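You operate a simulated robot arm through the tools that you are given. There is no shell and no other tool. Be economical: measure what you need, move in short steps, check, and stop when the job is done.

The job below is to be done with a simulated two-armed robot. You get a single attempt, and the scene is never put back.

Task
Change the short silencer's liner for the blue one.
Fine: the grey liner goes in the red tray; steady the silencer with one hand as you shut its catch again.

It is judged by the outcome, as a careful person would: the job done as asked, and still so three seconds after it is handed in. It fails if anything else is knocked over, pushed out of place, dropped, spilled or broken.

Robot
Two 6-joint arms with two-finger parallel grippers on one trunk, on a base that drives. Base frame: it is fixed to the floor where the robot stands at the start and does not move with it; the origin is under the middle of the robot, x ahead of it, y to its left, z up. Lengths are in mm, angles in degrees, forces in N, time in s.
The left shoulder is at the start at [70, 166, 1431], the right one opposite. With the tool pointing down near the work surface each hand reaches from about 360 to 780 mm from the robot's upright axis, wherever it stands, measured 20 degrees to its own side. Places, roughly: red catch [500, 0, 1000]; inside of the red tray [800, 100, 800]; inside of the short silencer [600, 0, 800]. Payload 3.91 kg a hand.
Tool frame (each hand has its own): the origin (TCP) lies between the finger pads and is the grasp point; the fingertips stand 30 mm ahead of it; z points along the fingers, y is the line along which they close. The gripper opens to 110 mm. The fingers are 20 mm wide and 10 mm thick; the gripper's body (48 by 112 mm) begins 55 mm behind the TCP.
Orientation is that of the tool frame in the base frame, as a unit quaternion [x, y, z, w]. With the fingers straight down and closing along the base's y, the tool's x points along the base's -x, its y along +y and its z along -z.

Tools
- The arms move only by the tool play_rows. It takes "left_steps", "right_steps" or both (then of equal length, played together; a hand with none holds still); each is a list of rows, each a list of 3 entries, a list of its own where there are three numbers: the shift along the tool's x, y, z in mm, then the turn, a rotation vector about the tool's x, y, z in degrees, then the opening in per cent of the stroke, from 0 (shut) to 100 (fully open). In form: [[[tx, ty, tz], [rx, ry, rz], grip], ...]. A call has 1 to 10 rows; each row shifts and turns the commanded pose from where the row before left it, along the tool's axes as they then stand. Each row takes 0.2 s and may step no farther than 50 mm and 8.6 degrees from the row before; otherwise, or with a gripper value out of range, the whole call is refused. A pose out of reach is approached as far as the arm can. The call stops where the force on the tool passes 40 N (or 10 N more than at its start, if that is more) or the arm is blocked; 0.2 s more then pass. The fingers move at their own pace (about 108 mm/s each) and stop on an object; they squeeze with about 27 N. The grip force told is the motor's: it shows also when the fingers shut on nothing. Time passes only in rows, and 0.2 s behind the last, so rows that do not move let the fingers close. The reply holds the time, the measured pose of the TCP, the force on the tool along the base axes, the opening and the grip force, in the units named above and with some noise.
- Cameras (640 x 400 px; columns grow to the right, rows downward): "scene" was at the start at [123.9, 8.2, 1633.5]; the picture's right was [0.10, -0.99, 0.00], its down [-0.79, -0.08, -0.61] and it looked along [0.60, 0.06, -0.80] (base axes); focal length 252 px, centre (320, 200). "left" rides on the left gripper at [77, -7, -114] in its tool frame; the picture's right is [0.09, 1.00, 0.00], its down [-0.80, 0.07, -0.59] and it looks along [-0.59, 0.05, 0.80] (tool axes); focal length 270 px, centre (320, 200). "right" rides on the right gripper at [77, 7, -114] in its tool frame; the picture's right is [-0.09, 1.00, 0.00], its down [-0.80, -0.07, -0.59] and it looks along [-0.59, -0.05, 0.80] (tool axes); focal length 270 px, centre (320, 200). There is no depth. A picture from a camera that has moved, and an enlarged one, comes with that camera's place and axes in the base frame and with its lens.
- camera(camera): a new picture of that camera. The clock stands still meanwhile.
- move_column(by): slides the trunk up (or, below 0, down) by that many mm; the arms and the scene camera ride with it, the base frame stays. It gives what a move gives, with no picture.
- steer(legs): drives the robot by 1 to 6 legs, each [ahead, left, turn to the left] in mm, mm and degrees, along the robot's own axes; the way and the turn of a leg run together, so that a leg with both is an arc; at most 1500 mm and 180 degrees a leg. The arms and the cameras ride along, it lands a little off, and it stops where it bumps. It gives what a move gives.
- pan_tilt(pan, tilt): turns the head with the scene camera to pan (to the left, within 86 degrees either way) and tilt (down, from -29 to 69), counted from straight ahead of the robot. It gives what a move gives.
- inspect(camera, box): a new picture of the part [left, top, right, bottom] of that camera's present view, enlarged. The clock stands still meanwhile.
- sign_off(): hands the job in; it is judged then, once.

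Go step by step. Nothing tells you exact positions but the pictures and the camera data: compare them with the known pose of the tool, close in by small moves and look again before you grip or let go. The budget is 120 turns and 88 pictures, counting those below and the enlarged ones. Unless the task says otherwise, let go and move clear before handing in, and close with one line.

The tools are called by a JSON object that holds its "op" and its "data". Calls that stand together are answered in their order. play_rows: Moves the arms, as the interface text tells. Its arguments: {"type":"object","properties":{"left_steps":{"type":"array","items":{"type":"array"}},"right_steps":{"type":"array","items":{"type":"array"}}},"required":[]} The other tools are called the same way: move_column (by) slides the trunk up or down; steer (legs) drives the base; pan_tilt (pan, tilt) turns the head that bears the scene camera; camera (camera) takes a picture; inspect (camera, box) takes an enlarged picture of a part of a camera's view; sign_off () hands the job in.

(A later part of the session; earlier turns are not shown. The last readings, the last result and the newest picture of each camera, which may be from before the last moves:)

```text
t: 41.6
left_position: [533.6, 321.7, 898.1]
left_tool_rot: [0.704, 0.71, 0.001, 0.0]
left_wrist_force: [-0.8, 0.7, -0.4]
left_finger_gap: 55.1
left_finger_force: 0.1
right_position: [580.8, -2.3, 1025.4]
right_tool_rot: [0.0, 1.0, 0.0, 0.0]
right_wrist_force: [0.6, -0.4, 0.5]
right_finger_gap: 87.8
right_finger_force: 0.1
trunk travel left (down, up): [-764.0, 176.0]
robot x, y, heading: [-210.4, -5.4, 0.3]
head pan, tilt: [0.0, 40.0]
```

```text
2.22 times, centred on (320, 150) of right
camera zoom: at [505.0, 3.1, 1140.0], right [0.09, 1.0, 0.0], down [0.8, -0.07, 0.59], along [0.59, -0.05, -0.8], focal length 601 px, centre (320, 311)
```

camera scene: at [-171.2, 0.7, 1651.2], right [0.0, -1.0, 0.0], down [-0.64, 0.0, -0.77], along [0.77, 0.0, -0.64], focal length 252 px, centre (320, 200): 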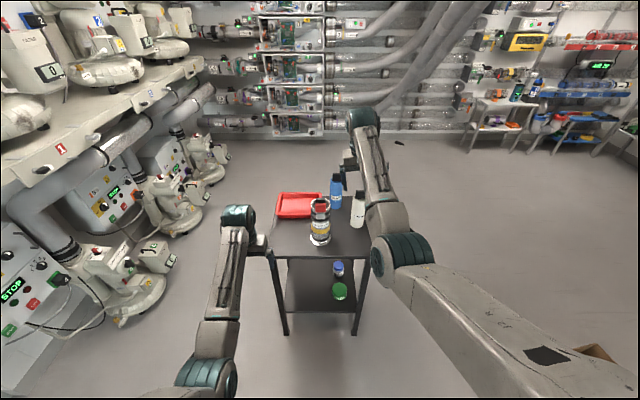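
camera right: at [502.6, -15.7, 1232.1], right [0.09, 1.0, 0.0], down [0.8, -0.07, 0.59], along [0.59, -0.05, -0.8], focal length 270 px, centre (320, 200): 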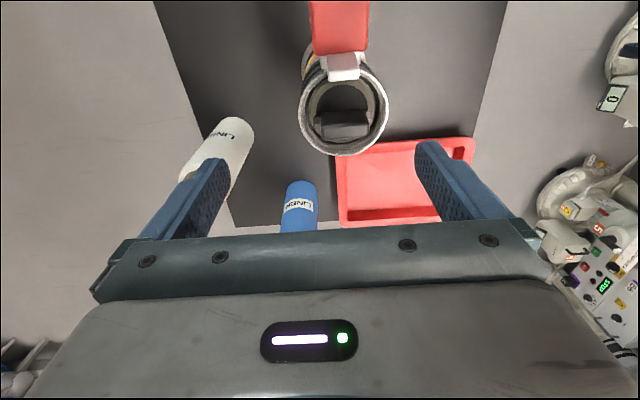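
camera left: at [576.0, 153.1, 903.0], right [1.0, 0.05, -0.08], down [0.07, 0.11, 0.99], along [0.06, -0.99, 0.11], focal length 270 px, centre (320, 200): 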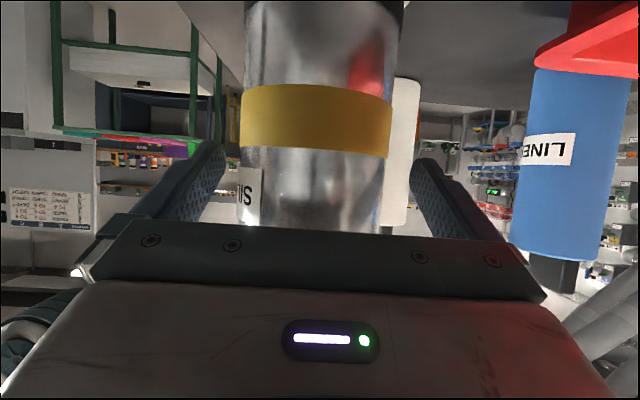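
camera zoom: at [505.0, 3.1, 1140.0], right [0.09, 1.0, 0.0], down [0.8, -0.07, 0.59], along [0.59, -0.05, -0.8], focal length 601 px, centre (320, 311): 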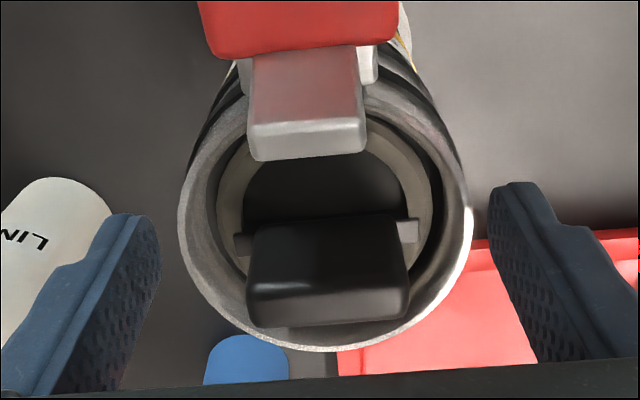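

The handle sits between the fingers. I'll close on it and lift a little to test.

{"op": "play_rows", "data": {"right_steps": [[[0, 0, 0], [0, 0, 0], 40], [[0, 0, 0], [0, 0, 0], 20], [[0, 0, 0], [0, 0, 0], 20], [[0, 0, 0], [0, 0, 0], 20]]}}

{"op": "move_column", "data": {"by": 30}}

{"op": "inspect", "data": {"camera": "right", "box": [220, 60, 420, 240]}}

{"op": "inspect", "data": {"camera": "scene", "box": [260, 160, 400, 280]}}

```text
t: 42.6
left_position: [531.9, 321.9, 897.8]
left_tool_rot: [0.704, 0.711, -0.001, 0.0]
left_wrist_force: [0.2, -0.3, -0.2]
left_finger_gap: 54.6
left_finger_force: 0.1
right_position: [580.3, -3.0, 1025.4]
right_tool_rot: [-0.001, 1.0, 0.001, 0.0]
right_wrist_force: [-0.2, 0.8, 2.4]
right_finger_gap: 77.6
right_finger_force: 26.9
trunk travel left (down, up): [-764.0, 176.0]
robot x, y, heading: [-208.7, 2.1, 0.1]
head pan, tilt: [0.0, 40.0]
```

```text
t: 43.3
left_position: [533.9, 320.4, 925.6]
left_tool_rot: [0.704, 0.71, 0.0, -0.001]
left_wrist_force: [-0.1, -0.4, -1.0]
left_finger_gap: 54.9
left_finger_force: 0.0
right_position: [583.7, -3.1, 1054.6]
right_tool_rot: [0.0, 1.0, 0.001, 0.0]
right_wrist_force: [0.5, -0.2, -5.8]
right_finger_gap: 77.6
right_finger_force: 27.0
trunk travel left (down, up): [-794.0, 146.0]
robot x, y, heading: [-210.9, -0.8, 0.2]
head pan, tilt: [0.0, 40.0]
```

```text
2.22 times, centred on (320, 150) of right
camera zoom: at [505.9, 3.1, 1168.9], right [0.09, 1.0, 0.0], down [0.8, -0.07, 0.59], along [0.59, -0.05, -0.8], focal length 601 px, centre (320, 311)
```

zoom: 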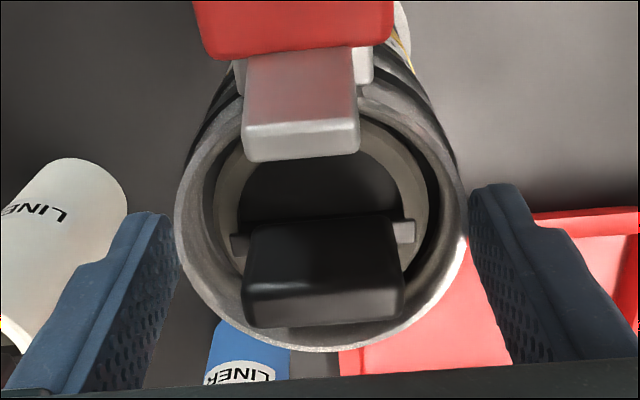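

```text
3.33 times, centred on (330, 220) of scene
camera zoom: at [-74.4, 1.0, 1519.1], right [0.0, -1.0, 0.0], down [-0.64, 0.0, -0.77], along [0.77, 0.0, -0.64], focal length 840 px, centre (287, 133)
```

zoom: 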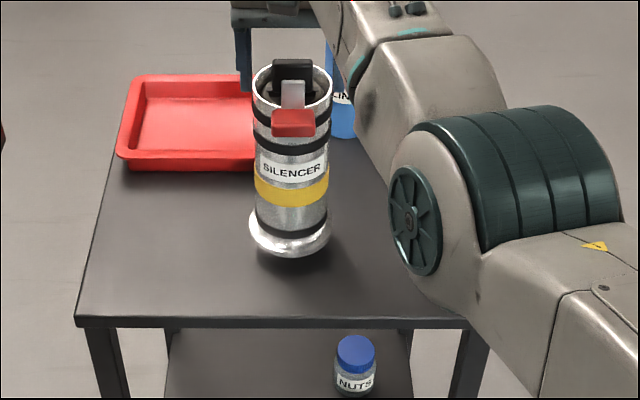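

The fingers closed on the silencer's own rim (78 mm) and lifted it, so the rim is higher than I estimated. I'll set it straight back down and release.

{"op": "move_column", "data": {"by": -29}}

```text
t: 44.1
left_position: [533.6, 320.9, 896.6]
left_tool_rot: [0.704, 0.71, 0.0, -0.001]
left_wrist_force: [-0.9, 0.4, -0.3]
left_finger_gap: 54.9
left_finger_force: 0.0
right_position: [581.9, -2.2, 1025.6]
right_tool_rot: [0.0, 1.0, 0.001, 0.0]
right_wrist_force: [0.6, 1.0, -4.0]
right_finger_gap: 77.8
right_finger_force: 26.8
trunk travel left (down, up): [-765.0, 175.0]
robot x, y, heading: [-211.8, -0.4, 0.2]
head pan, tilt: [0.0, 40.0]
```

{"op": "move_column", "data": {"by": -1}}

{"op": "inspect", "data": {"camera": "scene", "box": [280, 190, 360, 260]}}

```text
t: 44.6
left_position: [532.7, 321.6, 898.3]
left_tool_rot: [0.705, 0.709, 0.0, 0.0]
left_wrist_force: [0.5, -0.2, 0.5]
left_finger_gap: 55.3
left_finger_force: 0.0
right_position: [580.7, -2.8, 1025.6]
right_tool_rot: [0.0, 1.0, 0.001, 0.001]
right_wrist_force: [-0.5, 0.4, 0.0]
right_finger_gap: 77.6
right_finger_force: 26.9
trunk travel left (down, up): [-764.0, 176.0]
robot x, y, heading: [-209.3, 1.5, 0.3]
head pan, tilt: [0.0, 40.0]
```

```text
5.71 times, centred on (320, 225) of scene
camera zoom: at [-75.5, 1.1, 1489.2], right [0.0, -1.0, 0.0], down [-0.64, 0.0, -0.77], along [0.77, 0.0, -0.64], focal length 1439 px, centre (320, 57)
```

zoom: 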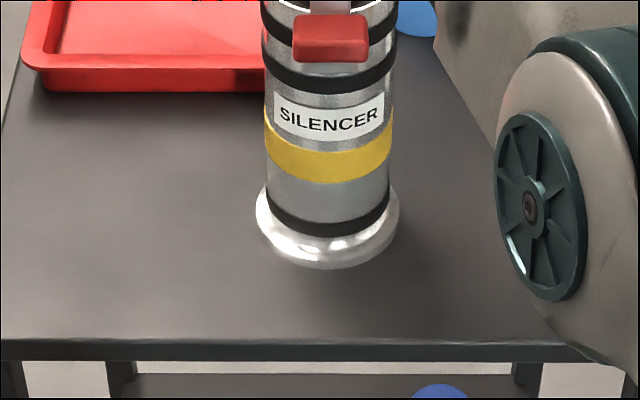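

It is down again with no load on the hand. I'll release, rise 12 mm and grip again on the handle alone.

{"op": "play_rows", "data": {"right_steps": [[[0, 0, 0], [0, 0, 0], 85], [[0, 0, 0], [0, 0, 0], 85]]}}

{"op": "move_column", "data": {"by": 12}}

{"op": "play_rows", "data": {"right_steps": [[[0, 0, 0], [0, 0, 0], 65], [[0, 0, 0], [0, 0, 0], 65]]}}

{"op": "inspect", "data": {"camera": "right", "box": [220, 60, 420, 240]}}

```text
t: 45.2
left_position: [532.7, 321.1, 897.9]
left_tool_rot: [0.704, 0.71, 0.0, 0.0]
left_wrist_force: [0.0, -0.6, -0.6]
left_finger_gap: 54.8
left_finger_force: 0.0
right_position: [581.9, -3.0, 1024.8]
right_tool_rot: [0.0, 1.0, 0.001, 0.0]
right_wrist_force: [0.4, 0.3, -0.2]
right_finger_gap: 93.4
right_finger_force: 0.2
trunk travel left (down, up): [-764.0, 176.0]
robot x, y, heading: [-208.7, 1.6, 0.2]
head pan, tilt: [0.0, 40.0]
```

```text
t: 45.8
left_position: [532.5, 321.5, 909.6]
left_tool_rot: [0.704, 0.71, 0.001, 0.001]
left_wrist_force: [0.4, 0.1, 0.1]
left_finger_gap: 55.1
left_finger_force: 0.1
right_position: [581.7, -3.2, 1037.7]
right_tool_rot: [0.001, 1.0, 0.001, 0.001]
right_wrist_force: [-0.5, 1.0, 0.2]
right_finger_gap: 93.4
right_finger_force: 0.0
trunk travel left (down, up): [-776.0, 164.0]
robot x, y, heading: [-212.3, -1.0, 0.3]
head pan, tilt: [0.0, 40.0]
```

```text
t: 46.4
left_position: [534.1, 320.6, 910.0]
left_tool_rot: [0.704, 0.71, 0.0, 0.001]
left_wrist_force: [1.0, 1.0, 0.1]
left_finger_gap: 55.2
left_finger_force: 0.2
right_position: [581.9, -2.8, 1037.8]
right_tool_rot: [0.0, 1.0, 0.001, 0.0]
right_wrist_force: [-0.1, 0.1, -0.3]
right_finger_gap: 71.5
right_finger_force: 0.0
trunk travel left (down, up): [-776.0, 164.0]
robot x, y, heading: [-208.9, -0.4, 0.1]
head pan, tilt: [0.0, 40.0]
```

```text
2.22 times, centred on (320, 150) of right
camera zoom: at [505.1, 3.1, 1151.8], right [0.09, 1.0, 0.0], down [0.8, -0.07, 0.59], along [0.59, -0.05, -0.8], focal length 601 px, centre (320, 311)
```

zoom: 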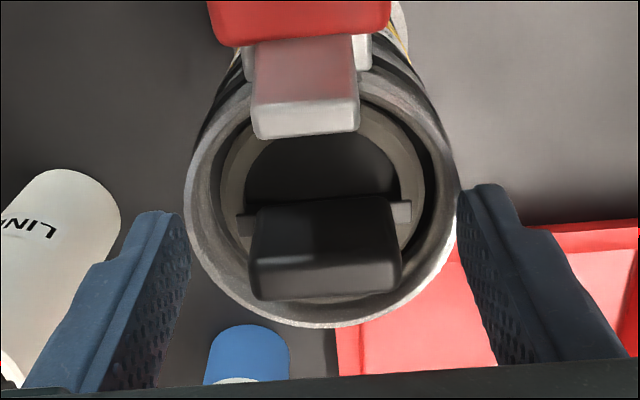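

The fingers passed over the rim freely, so I'll close on the handle now.

{"op": "play_rows", "data": {"right_steps": [[[0, 0, 0], [0, 0, 0], 45], [[0, 0, 0], [0, 0, 0], 25], [[0, 0, 0], [0, 0, 0], 20], [[0, 0, 0], [0, 0, 0], 20]]}}

{"op": "inspect", "data": {"camera": "right", "box": [220, 60, 420, 240]}}

```text
t: 47.4
left_position: [533.5, 320.9, 909.6]
left_tool_rot: [0.704, 0.71, 0.0, -0.001]
left_wrist_force: [0.0, -0.8, -0.3]
left_finger_gap: 55.0
left_finger_force: 0.0
right_position: [581.3, -3.9, 1035.9]
right_tool_rot: [0.0, 1.0, 0.001, 0.0]
right_wrist_force: [0.1, -0.9, -0.2]
right_finger_gap: 39.4
right_finger_force: 27.2
trunk travel left (down, up): [-776.0, 164.0]
robot x, y, heading: [-211.6, -3.2, 0.4]
head pan, tilt: [0.0, 40.0]
```

```text
2.22 times, centred on (320, 150) of right
camera zoom: at [505.2, 3.1, 1151.7], right [0.09, 1.0, 0.0], down [0.8, -0.07, 0.59], along [0.59, -0.05, -0.8], focal length 601 px, centre (320, 311)
```

zoom: 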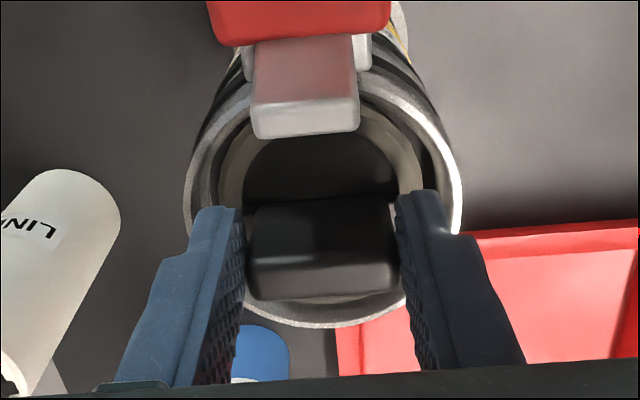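

{"op": "move_column", "data": {"by": 40}}

{"op": "inspect", "data": {"camera": "right", "box": [220, 60, 420, 240]}}

```text
t: 48.2
left_position: [533.9, 322.0, 947.8]
left_tool_rot: [0.704, 0.71, -0.001, 0.0]
left_wrist_force: [0.0, -0.1, -0.2]
left_finger_gap: 55.0
left_finger_force: 0.2
right_position: [582.4, -3.3, 1076.4]
right_tool_rot: [0.0, 1.0, 0.001, 0.0]
right_wrist_force: [1.0, 0.5, -0.9]
right_finger_gap: 39.3
right_finger_force: 26.4
trunk travel left (down, up): [-816.0, 124.0]
robot x, y, heading: [-209.9, 2.9, 0.2]
head pan, tilt: [0.0, 40.0]
```

```text
2.22 times, centred on (320, 150) of right
camera zoom: at [505.9, 3.2, 1191.2], right [0.09, 1.0, 0.0], down [0.8, -0.07, 0.59], along [0.59, -0.05, -0.8], focal length 601 px, centre (320, 311)
```

zoom: 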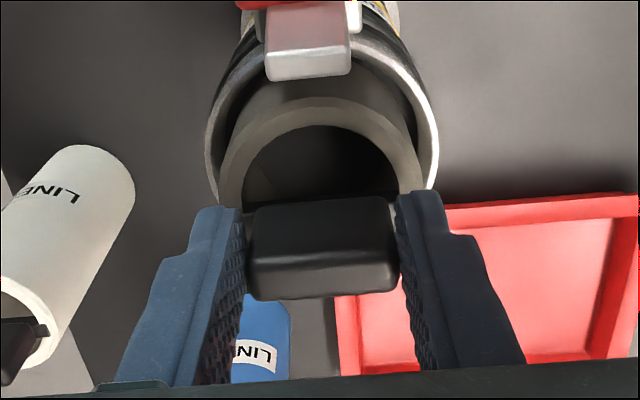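

The liner is coming out. I'll lift by the remaining trunk travel.

{"op": "move_column", "data": {"by": 124}}

{"op": "play_rows", "data": {"right_steps": [[[0, 0, -10], [0, 0, 0], 20], [[0, 0, -10], [0, 0, 0], 20], [[0, 0, 0], [0, 0, 0], 20]]}}

{"op": "inspect", "data": {"camera": "right", "box": [220, 60, 420, 240]}}

{"op": "inspect", "data": {"camera": "scene", "box": [240, 140, 420, 280]}}

```text
t: 49.7
left_position: [533.6, 320.5, 1073.2]
left_tool_rot: [0.704, 0.71, 0.0, 0.0]
left_wrist_force: [0.1, 0.4, -0.5]
left_finger_gap: 55.0
left_finger_force: 0.0
right_position: [582.0, -1.7, 1201.4]
right_tool_rot: [0.0, 1.0, 0.0, 0.0]
right_wrist_force: [0.7, 0.2, -0.9]
right_finger_gap: 39.3
right_finger_force: 27.3
trunk travel left (down, up): [-940.0, 0.0]
robot x, y, heading: [-209.6, -0.2, 0.0]
head pan, tilt: [0.0, 40.0]
```

```text
t: 50.5
left_position: [534.1, 320.7, 1073.3]
left_tool_rot: [0.704, 0.71, 0.0, 0.001]
left_wrist_force: [-0.3, 0.3, 0.0]
left_finger_gap: 55.0
left_finger_force: 0.1
right_position: [582.9, -2.8, 1220.5]
right_tool_rot: [0.0, 1.0, 0.002, 0.0]
right_wrist_force: [0.4, 0.9, -0.7]
right_finger_gap: 39.2
right_finger_force: 27.0
trunk travel left (down, up): [-940.0, 0.0]
robot x, y, heading: [-209.2, -4.5, 0.1]
head pan, tilt: [0.0, 40.0]
```

```text
2.22 times, centred on (320, 150) of right
camera zoom: at [506.0, 2.8, 1335.3], right [0.09, 1.0, 0.0], down [0.8, -0.07, 0.59], along [0.59, -0.05, -0.8], focal length 601 px, centre (320, 311)
```

zoom: 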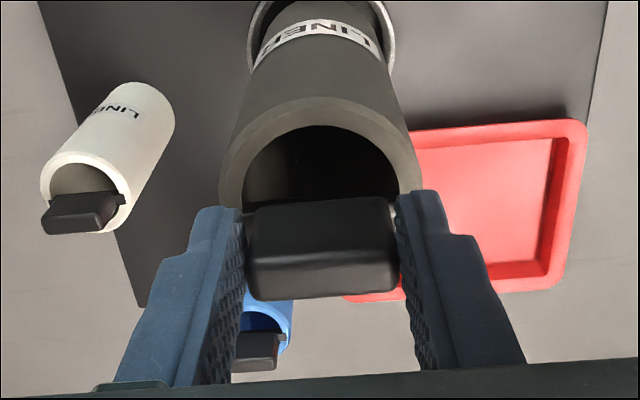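

```text
2.86 times, centred on (330, 210) of scene
camera zoom: at [-74.7, 1.0, 1665.1], right [0.0, -1.0, 0.0], down [-0.64, 0.0, -0.77], along [0.77, 0.0, -0.64], focal length 720 px, centre (291, 171)
```

zoom: 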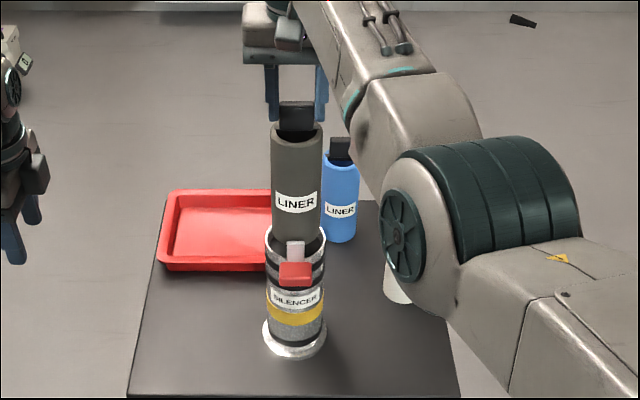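

{"op": "play_rows", "data": {"right_steps": [[[0, 0, -10], [0, 0, 0], 20], [[0, 0, -10], [0, 0, 0], 20], [[0, 0, 0], [0, 0, 0], 20]]}}

{"op": "inspect", "data": {"camera": "scene", "box": [290, 160, 350, 240]}}

```text
t: 51.3
left_position: [532.4, 320.9, 1072.8]
left_tool_rot: [0.704, 0.711, 0.0, 0.001]
left_wrist_force: [0.5, -0.3, 0.1]
left_finger_gap: 55.0
left_finger_force: 0.1
right_position: [583.5, -3.1, 1240.7]
right_tool_rot: [0.001, 1.0, 0.001, 0.0]
right_wrist_force: [0.1, 0.1, -2.0]
right_finger_gap: 39.5
right_finger_force: 26.8
trunk travel left (down, up): [-940.0, 0.0]
robot x, y, heading: [-209.5, -3.0, 0.3]
head pan, tilt: [0.0, 40.0]
```

```text
5.00 times, centred on (320, 200) of scene
camera zoom: at [-74.8, 1.0, 1665.1], right [0.0, -1.0, 0.0], down [-0.64, 0.0, -0.77], along [0.77, 0.0, -0.64], focal length 1259 px, centre (320, 200)
```

zoom: 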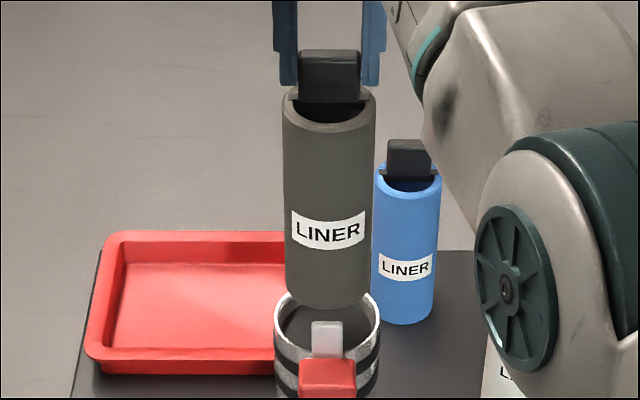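

The grey liner is fully out, with its bottom near z≈1027. I'll carry it left and then forward over the tray, using the base.

{"op": "steer", "data": {"legs": [[0, 106, 0], [205, 0, 0]]}}

{"op": "camera", "data": {"camera": "right"}}

{"op": "camera", "data": {"camera": "scene"}}

```text
t: 53.8
left_position: [738.2, 430.8, 1075.9]
left_tool_rot: [0.703, 0.711, 0.003, 0.001]
left_wrist_force: [-0.3, 0.3, 1.1]
left_finger_gap: 54.9
left_finger_force: 0.1
right_position: [786.7, 105.9, 1244.7]
right_tool_rot: [-0.001, 1.0, 0.001, 0.003]
right_wrist_force: [0.0, -0.7, 0.2]
right_finger_gap: 39.4
right_finger_force: 27.3
trunk travel left (down, up): [-940.0, 0.0]
robot x, y, heading: [-2.3, 107.9, 0.6]
head pan, tilt: [0.0, 40.0]
```

```text
49 pictures are left
camera right: at [709.5, 110.9, 1359.0], right [0.09, 1.0, 0.0], down [0.8, -0.07, 0.6], along [0.6, -0.05, -0.8], focal length 270 px, centre (320, 200)
```

right: 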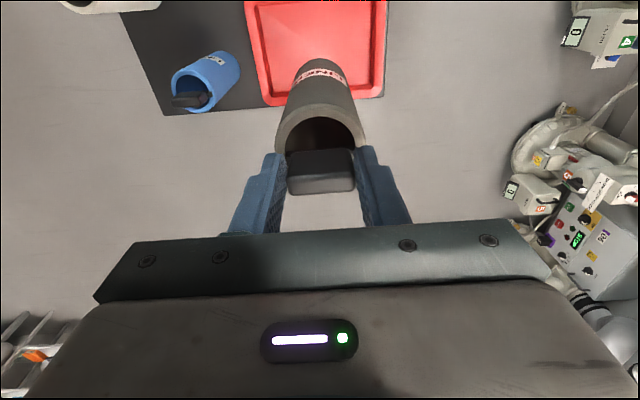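

```text
48 pictures are left
camera scene: at [127.1, 107.1, 1665.8], right [0.01, -1.0, 0.0], down [-0.64, 0.0, -0.77], along [0.77, 0.01, -0.64], focal length 252 px, centre (320, 200)
```

scene: 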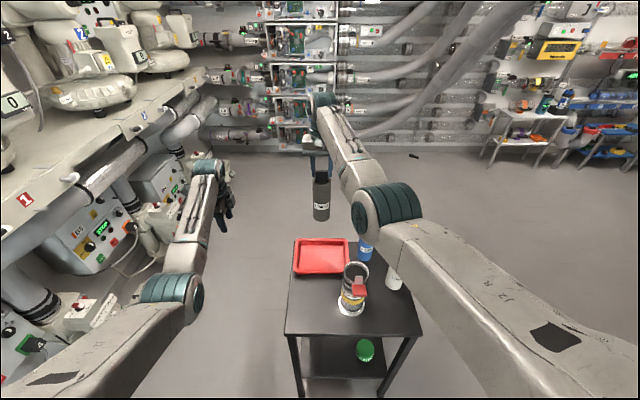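

{"op": "move_column", "data": {"by": -180}}

{"op": "camera", "data": {"camera": "scene"}}

{"op": "inspect", "data": {"camera": "right", "box": [200, 0, 440, 240]}}

```text
t: 55.8
left_position: [741.2, 429.9, 892.5]
left_tool_rot: [0.704, 0.711, 0.0, 0.0]
left_wrist_force: [-0.2, 0.0, -0.1]
left_finger_gap: 54.8
left_finger_force: 0.1
right_position: [791.2, 106.9, 1060.8]
right_tool_rot: [-0.001, 1.0, 0.001, -0.001]
right_wrist_force: [-1.3, -0.4, -1.2]
right_finger_gap: 39.4
right_finger_force: 26.7
trunk travel left (down, up): [-760.0, 180.0]
robot x, y, heading: [-1.7, 109.7, 0.7]
head pan, tilt: [0.0, 40.0]
```

```text
47 pictures are left
camera scene: at [133.3, 109.0, 1485.2], right [0.01, -1.0, 0.0], down [-0.64, 0.0, -0.77], along [0.77, 0.01, -0.64], focal length 252 px, centre (320, 200)
```

scene: 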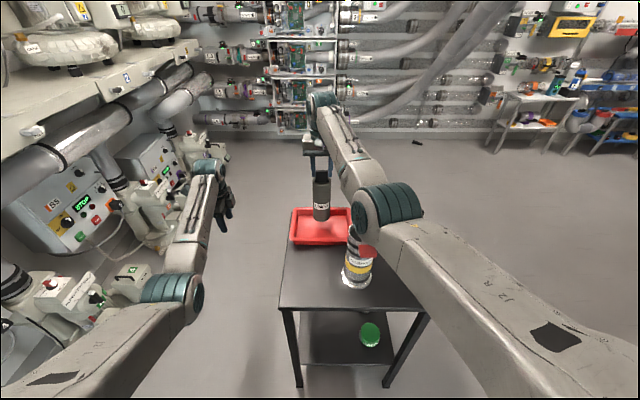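

```text
1.67 times, centred on (320, 120) of right
camera zoom: at [714.4, 112.4, 1176.1], right [0.09, 1.0, 0.0], down [0.8, -0.07, 0.59], along [0.59, -0.05, -0.8], focal length 450 px, centre (320, 333)
```

zoom: 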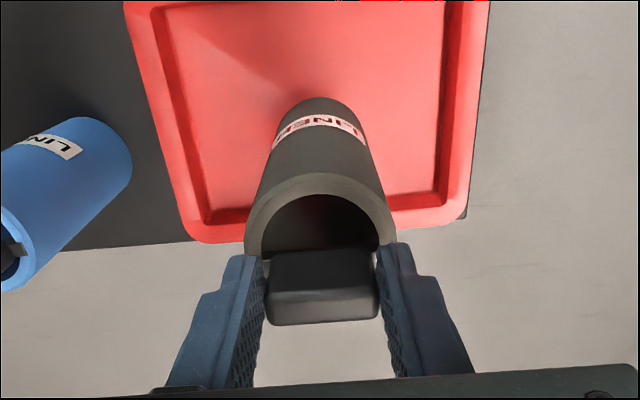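

The right elbow may be low over the silencer's catch. Before lowering further I'll check the clearance from the side with the left hand's camera.

{"op": "play_rows", "data": {"left_steps": [[[0, 0, -40], [0, 0, 0], 50], [[0, 0, -40], [0, 0, 0], 50], [[0, 0, 0], [0, -7.5, 0], 50], [[0, 0, 0], [0, -7.5, 0], 50], [[0, 0, 0], [0, -7.5, 0], 50], [[0, 0, 0], [0, -7.5, 0], 50], [[0, 0, 0], [0, -7.5, 0], 50], [[0, 0, 0], [0, -7.5, 0], 50], [[0, 0, 0], [0, -7.5, 0], 50], [[0, 0, 0], [0, -7.5, 0], 50]]}}

{"op": "camera", "data": {"camera": "left"}}

```text
t: 58.0
left_position: [741.9, 432.5, 973.0]
left_tool_rot: [0.608, 0.616, -0.351, 0.357]
left_wrist_force: [0.3, 0.2, -0.7]
left_finger_gap: 54.8
left_finger_force: 0.0
right_position: [790.9, 108.1, 1060.7]
right_tool_rot: [-0.003, 1.0, 0.0, 0.0]
right_wrist_force: [0.4, 0.1, -0.6]
right_finger_gap: 39.4
right_finger_force: 26.9
trunk travel left (down, up): [-760.0, 180.0]
robot x, y, heading: [-3.5, 105.7, 0.5]
head pan, tilt: [0.0, 40.0]
```

```text
45 pictures are left
camera left: at [733.0, 570.9, 962.3], right [1.0, 0.06, -0.08], down [0.07, 0.12, 0.99], along [0.06, -0.99, 0.11], focal length 270 px, centre (320, 200)
```

left: 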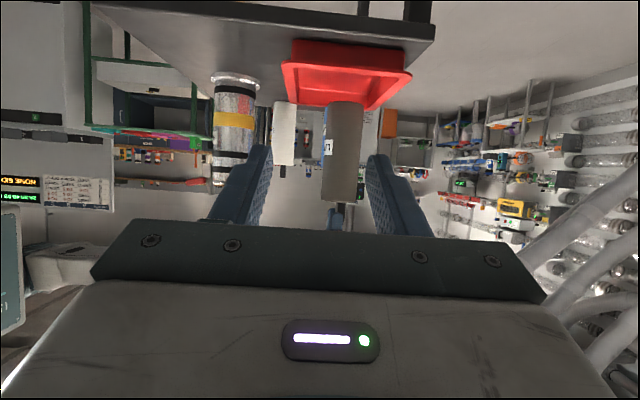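

{"op": "play_rows", "data": {"left_steps": [[[-35, 0, -20], [0, 0, 0], 0], [[-35, 0, -20], [0, 0, 0], 0], [[0, 0, 0], [0, -6, 0], 0], [[0, 0, 0], [0, 0, 0], 0]]}}

{"op": "camera", "data": {"camera": "left"}}

```text
t: 59.0
left_position: [741.0, 430.0, 1054.3]
left_tool_rot: [0.589, 0.597, -0.383, 0.388]
left_wrist_force: [0.5, 0.6, 0.2]
left_finger_gap: 0.0
left_finger_force: 27.0
right_position: [790.7, 107.9, 1062.0]
right_tool_rot: [-0.002, 1.0, 0.0, 0.0]
right_wrist_force: [0.0, -0.6, -1.0]
right_finger_gap: 39.4
right_finger_force: 26.7
trunk travel left (down, up): [-760.0, 180.0]
robot x, y, heading: [0.2, 110.4, 0.2]
head pan, tilt: [0.0, 40.0]
```

```text
44 pictures are left
camera left: at [733.2, 568.7, 1029.7], right [1.0, 0.05, -0.08], down [0.07, 0.22, 0.97], along [0.06, -0.97, 0.21], focal length 270 px, centre (320, 200)
```

left: 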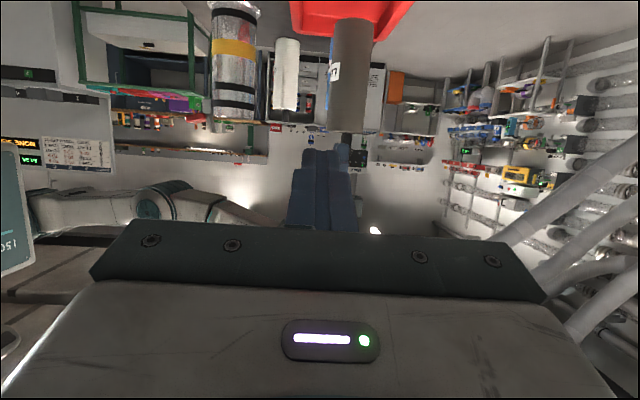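

There is about 130 mm of clearance above the silencer, so it's safe to lower the liner into the tray.

{"op": "move_column", "data": {"by": -30}}

{"op": "inspect", "data": {"camera": "left", "box": [260, 0, 460, 160]}}

```text
t: 59.7
left_position: [741.1, 430.8, 1023.4]
left_tool_rot: [0.591, 0.595, -0.384, 0.386]
left_wrist_force: [-0.8, 0.7, 0.1]
left_finger_gap: 0.0
left_finger_force: 26.9
right_position: [791.0, 106.5, 1030.5]
right_tool_rot: [-0.001, 1.0, 0.001, 0.001]
right_wrist_force: [0.2, 1.1, -0.9]
right_finger_gap: 39.3
right_finger_force: 26.4
trunk travel left (down, up): [-730.0, 210.0]
robot x, y, heading: [-4.0, 109.5, 0.4]
head pan, tilt: [0.0, 40.0]
```

```text
2.50 times, centred on (360, 80) of left
camera zoom: at [732.9, 568.4, 1000.0], right [1.0, 0.05, -0.08], down [0.07, 0.22, 0.97], along [0.06, -0.97, 0.21], focal length 676 px, centre (220, 500)
```

zoom: 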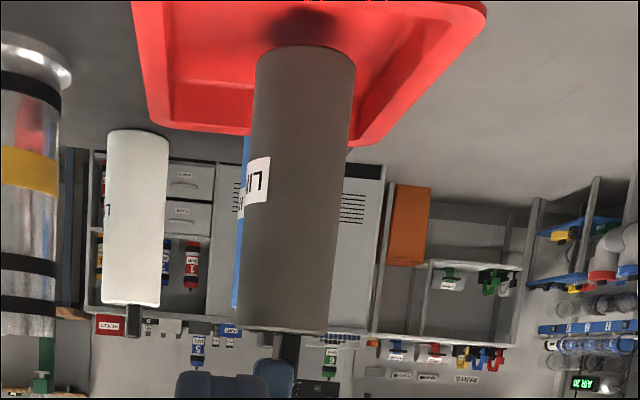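

{"op": "move_column", "data": {"by": -8}}

{"op": "inspect", "data": {"camera": "left", "box": [260, 0, 460, 160]}}

```text
t: 60.3
left_position: [742.9, 432.2, 1014.8]
left_tool_rot: [0.59, 0.596, -0.383, 0.386]
left_wrist_force: [-0.5, -0.1, -0.6]
left_finger_gap: 0.0
left_finger_force: 27.2
right_position: [792.2, 107.2, 1023.1]
right_tool_rot: [-0.001, 1.0, 0.001, 0.0]
right_wrist_force: [-0.3, -0.7, -0.7]
right_finger_gap: 39.0
right_finger_force: 26.9
trunk travel left (down, up): [-722.0, 218.0]
robot x, y, heading: [-0.1, 109.4, 0.4]
head pan, tilt: [0.0, 40.0]
```

```text
2.50 times, centred on (360, 80) of left
camera zoom: at [733.4, 568.6, 991.3], right [1.0, 0.05, -0.08], down [0.07, 0.22, 0.97], along [0.06, -0.97, 0.21], focal length 676 px, centre (220, 500)
```

zoom: 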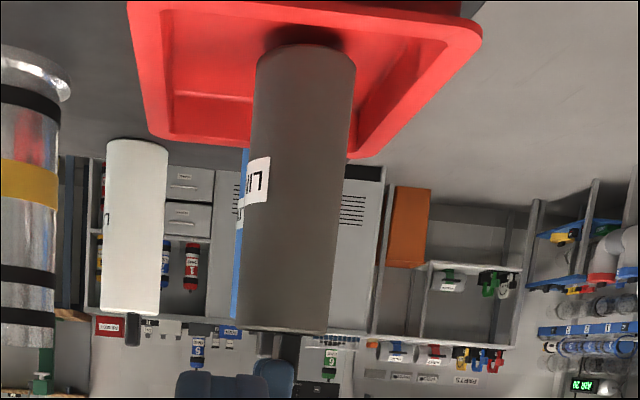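

{"op": "move_column", "data": {"by": -6}}

{"op": "move_column", "data": {"by": -3}}

{"op": "inspect", "data": {"camera": "left", "box": [260, 0, 460, 160]}}

```text
t: 60.8
left_position: [741.1, 430.9, 1009.2]
left_tool_rot: [0.59, 0.596, -0.383, 0.387]
left_wrist_force: [0.6, 0.4, -0.1]
left_finger_gap: 0.0
left_finger_force: 26.7
right_position: [791.5, 108.1, 1017.7]
right_tool_rot: [-0.001, 1.0, 0.001, 0.0]
right_wrist_force: [-0.3, 0.3, -1.1]
right_finger_gap: 39.1
right_finger_force: 27.4
trunk travel left (down, up): [-716.0, 224.0]
robot x, y, heading: [-2.5, 104.5, 0.5]
head pan, tilt: [0.0, 40.0]
```

```text
t: 61.4
left_position: [742.0, 430.9, 1006.9]
left_tool_rot: [0.59, 0.596, -0.383, 0.387]
left_wrist_force: [0.4, 0.4, 0.7]
left_finger_gap: 0.1
left_finger_force: 27.1
right_position: [791.6, 107.5, 1012.7]
right_tool_rot: [-0.002, 1.0, 0.001, 0.0]
right_wrist_force: [-1.3, 0.8, -1.7]
right_finger_gap: 39.4
right_finger_force: 26.9
trunk travel left (down, up): [-713.0, 227.0]
robot x, y, heading: [0.7, 108.7, 0.3]
head pan, tilt: [0.0, 40.0]
```

```text
2.50 times, centred on (360, 80) of left
camera zoom: at [733.7, 568.8, 982.0], right [1.0, 0.05, -0.08], down [0.07, 0.22, 0.97], along [0.06, -0.97, 0.21], focal length 676 px, centre (220, 500)
```

zoom: 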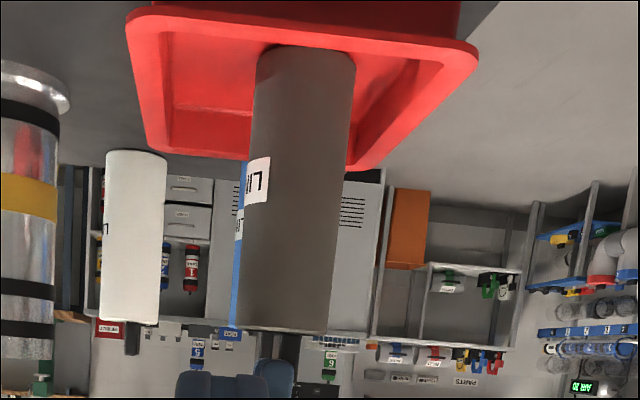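

{"op": "move_column", "data": {"by": -2}}

{"op": "move_column", "data": {"by": -2}}

```text
t: 61.9
left_position: [741.4, 431.4, 1003.6]
left_tool_rot: [0.59, 0.597, -0.383, 0.387]
left_wrist_force: [-0.2, 0.1, 0.5]
left_finger_gap: 0.0
left_finger_force: 26.4
right_position: [791.2, 108.1, 1012.4]
right_tool_rot: [-0.003, 1.0, 0.001, 0.0]
right_wrist_force: [0.1, 0.6, -1.7]
right_finger_gap: 39.5
right_finger_force: 27.5
trunk travel left (down, up): [-711.0, 229.0]
robot x, y, heading: [-6.9, 109.0, 0.8]
head pan, tilt: [0.0, 40.0]
```

```text
t: 62.4
left_position: [741.2, 431.5, 1003.1]
left_tool_rot: [0.59, 0.596, -0.383, 0.388]
left_wrist_force: [0.0, 0.0, 0.6]
left_finger_gap: 0.3
left_finger_force: 26.8
right_position: [788.7, 106.8, 1011.8]
right_tool_rot: [-0.002, 1.0, 0.001, 0.002]
right_wrist_force: [-0.4, 0.5, 6.2]
right_finger_gap: 39.2
right_finger_force: 27.1
trunk travel left (down, up): [-709.0, 231.0]
robot x, y, heading: [-0.6, 107.4, 0.6]
head pan, tilt: [0.0, 40.0]
```

Contact is felt, so the liner is standing in the tray. I'll release it and rise.

{"op": "play_rows", "data": {"right_steps": [[[0, 0, 0], [0, 0, 0], 60], [[0, 0, 0], [0, 0, 0], 75], [[0, 0, 0], [0, 0, 0], 75]]}}

{"op": "move_column", "data": {"by": 110}}

{"op": "camera", "data": {"camera": "right"}}

```text
t: 63.2
left_position: [740.5, 430.5, 1002.2]
left_tool_rot: [0.59, 0.596, -0.383, 0.387]
left_wrist_force: [-0.1, -0.1, 0.9]
left_finger_gap: 0.2
left_finger_force: 26.6
right_position: [789.9, 107.1, 1009.3]
right_tool_rot: [-0.002, 1.0, 0.0, -0.001]
right_wrist_force: [-0.6, 0.0, -1.2]
right_finger_gap: 82.7
right_finger_force: 0.0
trunk travel left (down, up): [-709.0, 231.0]
robot x, y, heading: [-5.8, 108.1, 0.3]
head pan, tilt: [0.0, 40.0]
```

```text
t: 64.6
left_position: [740.9, 431.7, 1111.8]
left_tool_rot: [0.589, 0.597, -0.383, 0.387]
left_wrist_force: [-0.8, 0.8, -0.8]
left_finger_gap: 0.3
left_finger_force: 27.2
right_position: [791.2, 106.8, 1120.2]
right_tool_rot: [-0.002, 1.0, 0.001, 0.001]
right_wrist_force: [-0.4, -0.1, -0.3]
right_finger_gap: 82.5
right_finger_force: 0.2
trunk travel left (down, up): [-819.0, 121.0]
robot x, y, heading: [0.4, 107.1, 0.5]
head pan, tilt: [0.0, 40.0]
```

```text
40 pictures are left
camera right: at [714.6, 112.6, 1234.8], right [0.09, 1.0, 0.0], down [0.8, -0.07, 0.59], along [0.59, -0.05, -0.8], focal length 270 px, centre (320, 200)
```

right: 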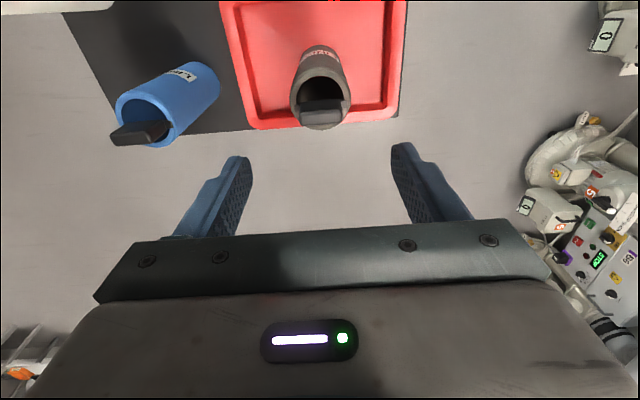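

Grey stands well in the tray. Now I'll drive right to bring the right hand over the blue liner.

{"op": "steer", "data": {"legs": [[0, -172, 0]]}}

{"op": "camera", "data": {"camera": "right"}}

```text
t: 66.1
left_position: [741.4, 261.7, 1111.6]
left_tool_rot: [0.588, 0.597, -0.383, 0.389]
left_wrist_force: [0.8, 1.3, -0.6]
left_finger_gap: 0.1
left_finger_force: 27.0
right_position: [792.3, -61.4, 1119.6]
right_tool_rot: [-0.003, 1.0, 0.0, 0.001]
right_wrist_force: [0.3, -0.4, 0.0]
right_finger_gap: 82.7
right_finger_force: 0.0
trunk travel left (down, up): [-819.0, 121.0]
robot x, y, heading: [0.5, -63.7, 0.5]
head pan, tilt: [0.0, 40.0]
```

```text
39 pictures are left
camera right: at [715.5, -56.4, 1235.0], right [0.08, 1.0, 0.0], down [0.8, -0.07, 0.59], along [0.59, -0.05, -0.8], focal length 270 px, centre (320, 200)
```

right: 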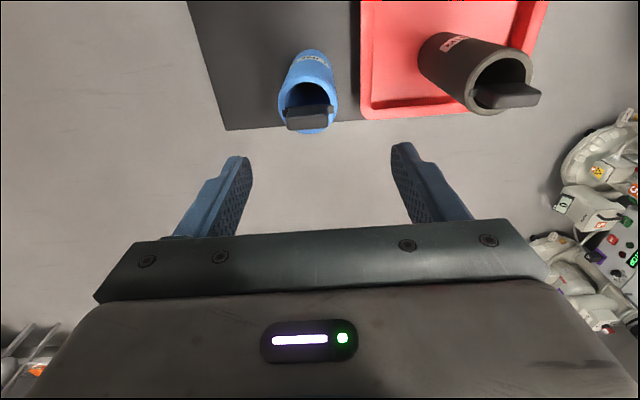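

{"op": "inspect", "data": {"camera": "right", "box": [260, 30, 380, 150]}}

```text
3.33 times, centred on (320, 90) of right
camera zoom: at [715.5, -56.4, 1235.0], right [0.08, 1.0, 0.0], down [0.8, -0.07, 0.59], along [0.59, -0.05, -0.8], focal length 901 px, centre (320, 567)
```

zoom: 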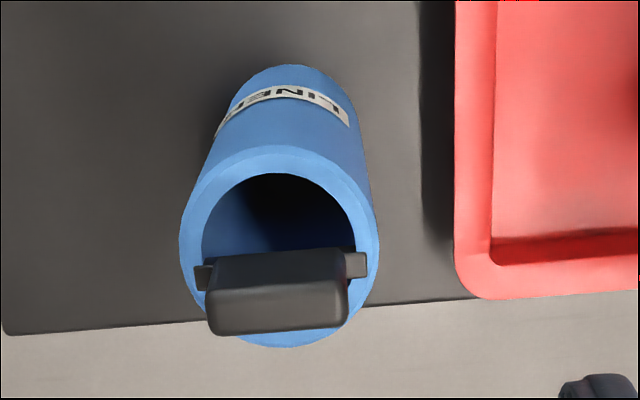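

{"op": "play_rows", "data": {"right_steps": [[[-3, -12, 0], [0, 0, 0], 75], [[0, 0, 0], [0, 0, 0], 75]]}}

{"op": "move_column", "data": {"by": -70}}

{"op": "inspect", "data": {"camera": "right", "box": [220, 60, 420, 240]}}

```text
t: 66.7
left_position: [741.7, 260.5, 1112.4]
left_tool_rot: [0.589, 0.597, -0.383, 0.387]
left_wrist_force: [-0.4, -0.5, 0.2]
left_finger_gap: 0.0
left_finger_force: 26.5
right_position: [796.1, -74.4, 1120.0]
right_tool_rot: [-0.002, 1.0, 0.0, 0.0]
right_wrist_force: [0.6, 0.4, 0.2]
right_finger_gap: 82.5
right_finger_force: 0.2
trunk travel left (down, up): [-819.0, 121.0]
robot x, y, heading: [-2.5, -66.0, 0.4]
head pan, tilt: [0.0, 40.0]
```

```text
t: 67.8
left_position: [742.2, 258.8, 1043.5]
left_tool_rot: [0.589, 0.596, -0.383, 0.387]
left_wrist_force: [-0.2, 0.3, -0.3]
left_finger_gap: 0.0
left_finger_force: 27.4
right_position: [794.9, -76.9, 1051.3]
right_tool_rot: [-0.003, 1.0, 0.001, 0.0]
right_wrist_force: [0.1, 0.7, -0.6]
right_finger_gap: 82.4
right_finger_force: 0.1
trunk travel left (down, up): [-749.0, 191.0]
robot x, y, heading: [-1.3, -67.5, 0.6]
head pan, tilt: [0.0, 40.0]
```

```text
2.22 times, centred on (320, 150) of right
camera zoom: at [718.6, -71.2, 1165.7], right [0.08, 1.0, 0.0], down [0.8, -0.07, 0.6], along [0.59, -0.05, -0.8], focal length 601 px, centre (320, 311)
```

zoom: 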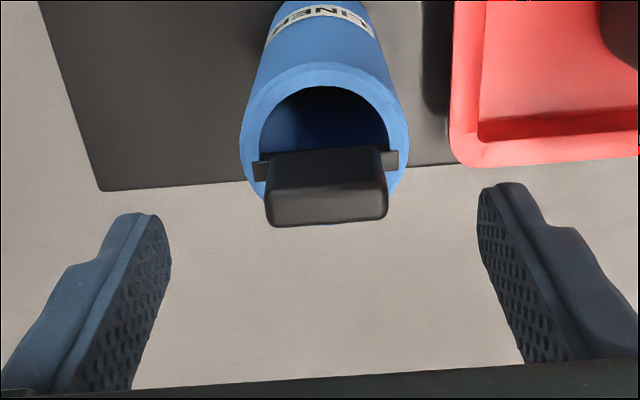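

{"op": "move_column", "data": {"by": -44}}

{"op": "play_rows", "data": {"right_steps": [[[0, 0, 0], [0, 0, 0], 55], [[0, 0, 0], [0, 0, 0], 30], [[0, 0, 0], [0, 0, 0], 20], [[0, 0, 0], [0, 0, 0], 20]]}}

{"op": "inspect", "data": {"camera": "right", "box": [220, 60, 420, 240]}}

```text
t: 68.6
left_position: [742.0, 259.3, 999.4]
left_tool_rot: [0.589, 0.597, -0.382, 0.388]
left_wrist_force: [-0.4, 0.9, 0.4]
left_finger_gap: 0.0
left_finger_force: 26.8
right_position: [794.6, -77.4, 1007.8]
right_tool_rot: [-0.003, 1.0, 0.002, 0.001]
right_wrist_force: [0.8, 0.3, -0.4]
right_finger_gap: 82.6
right_finger_force: 0.0
trunk travel left (down, up): [-705.0, 235.0]
robot x, y, heading: [2.1, -65.0, 0.6]
head pan, tilt: [0.0, 40.0]
```

```text
t: 69.6
left_position: [741.5, 260.4, 998.3]
left_tool_rot: [0.589, 0.597, -0.383, 0.388]
left_wrist_force: [-0.4, -0.4, -0.5]
left_finger_gap: 0.0
left_finger_force: 27.0
right_position: [795.6, -75.9, 1006.2]
right_tool_rot: [-0.003, 1.0, 0.001, 0.0]
right_wrist_force: [-0.2, 0.0, 0.3]
right_finger_gap: 39.3
right_finger_force: 27.4
trunk travel left (down, up): [-705.0, 235.0]
robot x, y, heading: [0.6, -65.8, 0.7]
head pan, tilt: [0.0, 40.0]
```

```text
2.22 times, centred on (320, 150) of right
camera zoom: at [718.9, -71.3, 1121.2], right [0.08, 1.0, 0.0], down [0.8, -0.07, 0.59], along [0.59, -0.05, -0.8], focal length 601 px, centre (320, 311)
```

zoom: 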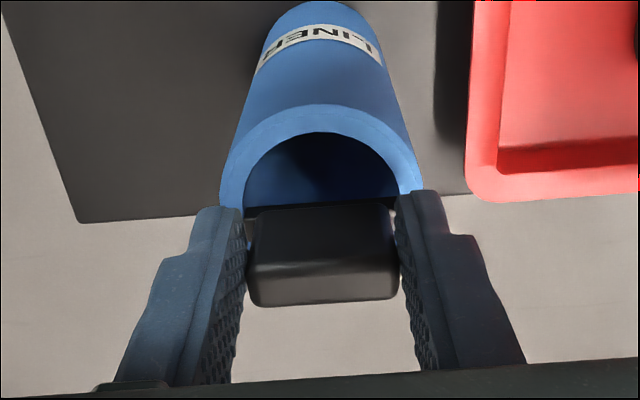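

Blue is gripped (39 mm). I'll lift it by the trunk and drive back toward the silencer.

{"op": "move_column", "data": {"by": 235}}

{"op": "play_rows", "data": {"right_steps": [[[0, 0, -10], [0, 0, 0], 20], [[0, 0, -5], [0, 0, 0], 20]]}}

{"op": "inspect", "data": {"camera": "right", "box": [220, 60, 420, 240]}}

```text
t: 72.1
left_position: [742.5, 258.6, 1233.2]
left_tool_rot: [0.59, 0.596, -0.383, 0.387]
left_wrist_force: [-0.2, 0.1, 0.4]
left_finger_gap: 0.1
left_finger_force: 27.2
right_position: [795.7, -77.2, 1241.6]
right_tool_rot: [-0.002, 1.0, 0.0, 0.0]
right_wrist_force: [-0.7, 0.1, -0.7]
right_finger_gap: 39.1
right_finger_force: 27.0
trunk travel left (down, up): [-940.0, 0.0]
robot x, y, heading: [-0.1, -66.3, 0.6]
head pan, tilt: [0.0, 40.0]
```

```text
t: 72.7
left_position: [742.6, 258.9, 1233.0]
left_tool_rot: [0.589, 0.597, -0.383, 0.388]
left_wrist_force: [0.5, 0.1, -0.1]
left_finger_gap: 0.2
left_finger_force: 27.1
right_position: [794.4, -76.3, 1257.6]
right_tool_rot: [-0.002, 1.0, 0.001, -0.001]
right_wrist_force: [-1.0, -0.5, -1.0]
right_finger_gap: 39.2
right_finger_force: 27.1
trunk travel left (down, up): [-940.0, 0.0]
robot x, y, heading: [-3.1, -62.7, 0.4]
head pan, tilt: [0.0, 40.0]
```

```text
2.22 times, centred on (320, 150) of right
camera zoom: at [718.8, -71.3, 1372.3], right [0.08, 1.0, 0.0], down [0.8, -0.07, 0.59], along [0.59, -0.05, -0.8], focal length 601 px, centre (320, 311)
```

zoom: 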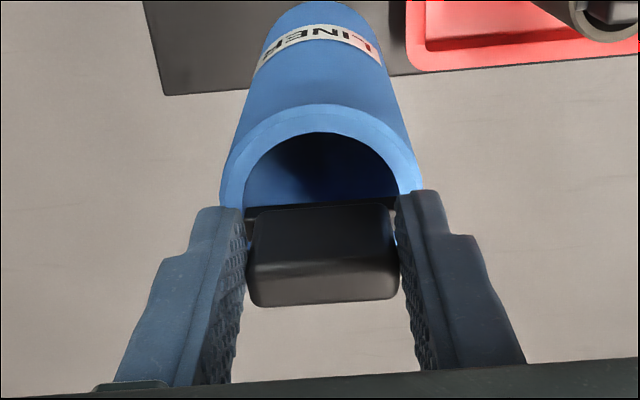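

{"op": "steer", "data": {"legs": [[-200, 0, 0], [0, 73, 0]]}}

{"op": "camera", "data": {"camera": "right"}}

{"op": "inspect", "data": {"camera": "scene", "box": [280, 140, 360, 260]}}

```text
t: 74.9
left_position: [545.9, 318.4, 1235.6]
left_tool_rot: [0.591, 0.598, -0.381, 0.384]
left_wrist_force: [-0.9, -1.1, 1.2]
left_finger_gap: 0.1
left_finger_force: 27.2
right_position: [598.8, -16.8, 1255.1]
right_tool_rot: [-0.001, 1.0, 0.005, 0.0]
right_wrist_force: [0.4, -0.8, -1.4]
right_finger_gap: 39.3
right_finger_force: 26.9
trunk travel left (down, up): [-940.0, 0.0]
robot x, y, heading: [-202.8, 6.0, 0.4]
head pan, tilt: [0.0, 40.0]
```

```text
34 pictures are left
camera right: at [523.0, -13.3, 1370.6], right [0.09, 1.0, 0.01], down [0.8, -0.08, 0.59], along [0.59, -0.04, -0.81], focal length 270 px, centre (320, 200)
```

right: 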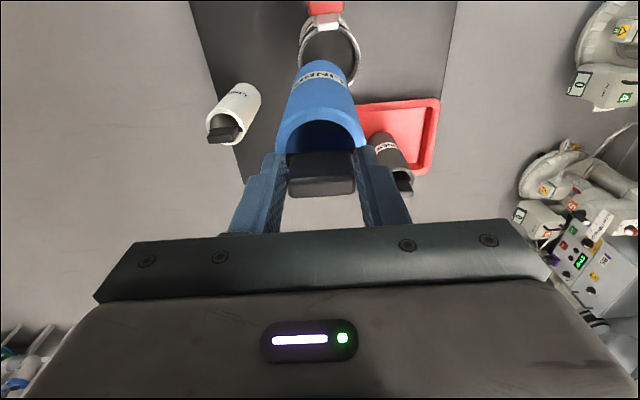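

```text
3.33 times, centred on (320, 200) of scene
camera zoom: at [-61.3, -7.5, 1664.9], right [0.01, -1.0, -0.01], down [-0.64, 0.0, -0.76], along [0.76, 0.01, -0.64], focal length 840 px, centre (320, 200)
```

zoom: 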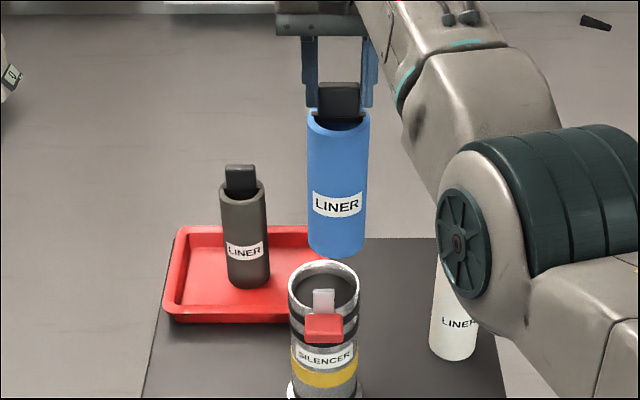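

{"op": "play_rows", "data": {"right_steps": [[[0, 0, 0], [0, 0, 0], 20], [[0, 0, 0], [0, 0, 0], 20]]}}

```text
t: 75.5
left_position: [544.4, 323.5, 1234.5]
left_tool_rot: [0.591, 0.597, -0.382, 0.386]
left_wrist_force: [0.0, 0.0, -0.9]
left_finger_gap: 0.0
left_finger_force: 26.5
right_position: [597.7, -12.3, 1256.9]
right_tool_rot: [-0.001, 1.0, 0.002, 0.0]
right_wrist_force: [0.6, -0.6, -0.7]
right_finger_gap: 39.5
right_finger_force: 26.8
trunk travel left (down, up): [-940.0, 0.0]
robot x, y, heading: [-199.3, 3.8, 0.2]
head pan, tilt: [0.0, 40.0]
```

{"op": "play_rows", "data": {"right_steps": [[[7, 5, 4], [0, 0, 0], 20], [[7, 4, 4], [0, 0, 0], 20], [[0, 0, 0], [0, 0, 0], 20]]}}

{"op": "inspect", "data": {"camera": "right", "box": [250, 0, 390, 160]}}

{"op": "inspect", "data": {"camera": "scene", "box": [290, 150, 350, 240]}}

```text
t: 76.3
left_position: [544.9, 327.1, 1234.1]
left_tool_rot: [0.59, 0.596, -0.383, 0.387]
left_wrist_force: [0.0, -0.1, 0.0]
left_finger_gap: 0.2
left_finger_force: 27.8
right_position: [583.1, 0.3, 1248.7]
right_tool_rot: [-0.001, 1.0, 0.003, 0.001]
right_wrist_force: [0.4, 0.6, -0.1]
right_finger_gap: 39.5
right_finger_force: 26.9
trunk travel left (down, up): [-940.0, 0.0]
robot x, y, heading: [-200.4, 3.1, 0.5]
head pan, tilt: [0.0, 40.0]
```

```text
2.50 times, centred on (320, 80) of right
camera zoom: at [507.2, 6.1, 1363.8], right [0.09, 1.0, 0.0], down [0.8, -0.07, 0.59], along [0.59, -0.05, -0.8], focal length 676 px, centre (320, 500)
```

zoom: 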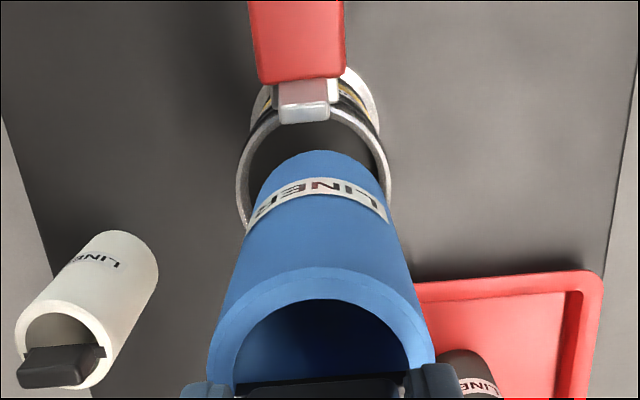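

```text
4.44 times, centred on (320, 195) of scene
camera zoom: at [-63.6, 5.0, 1665.1], right [0.01, -1.0, 0.0], down [-0.64, 0.0, -0.77], along [0.77, 0.01, -0.64], focal length 1120 px, centre (320, 222)
```

zoom: 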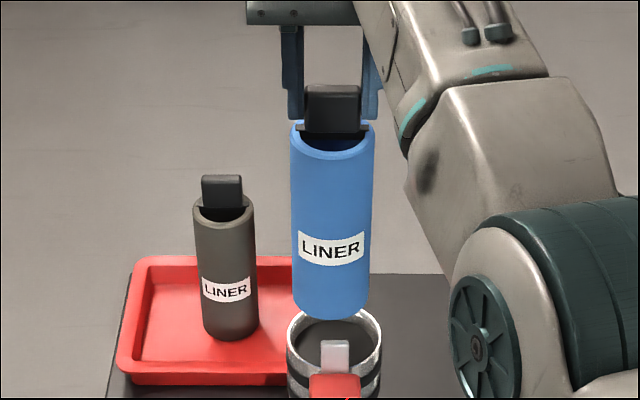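

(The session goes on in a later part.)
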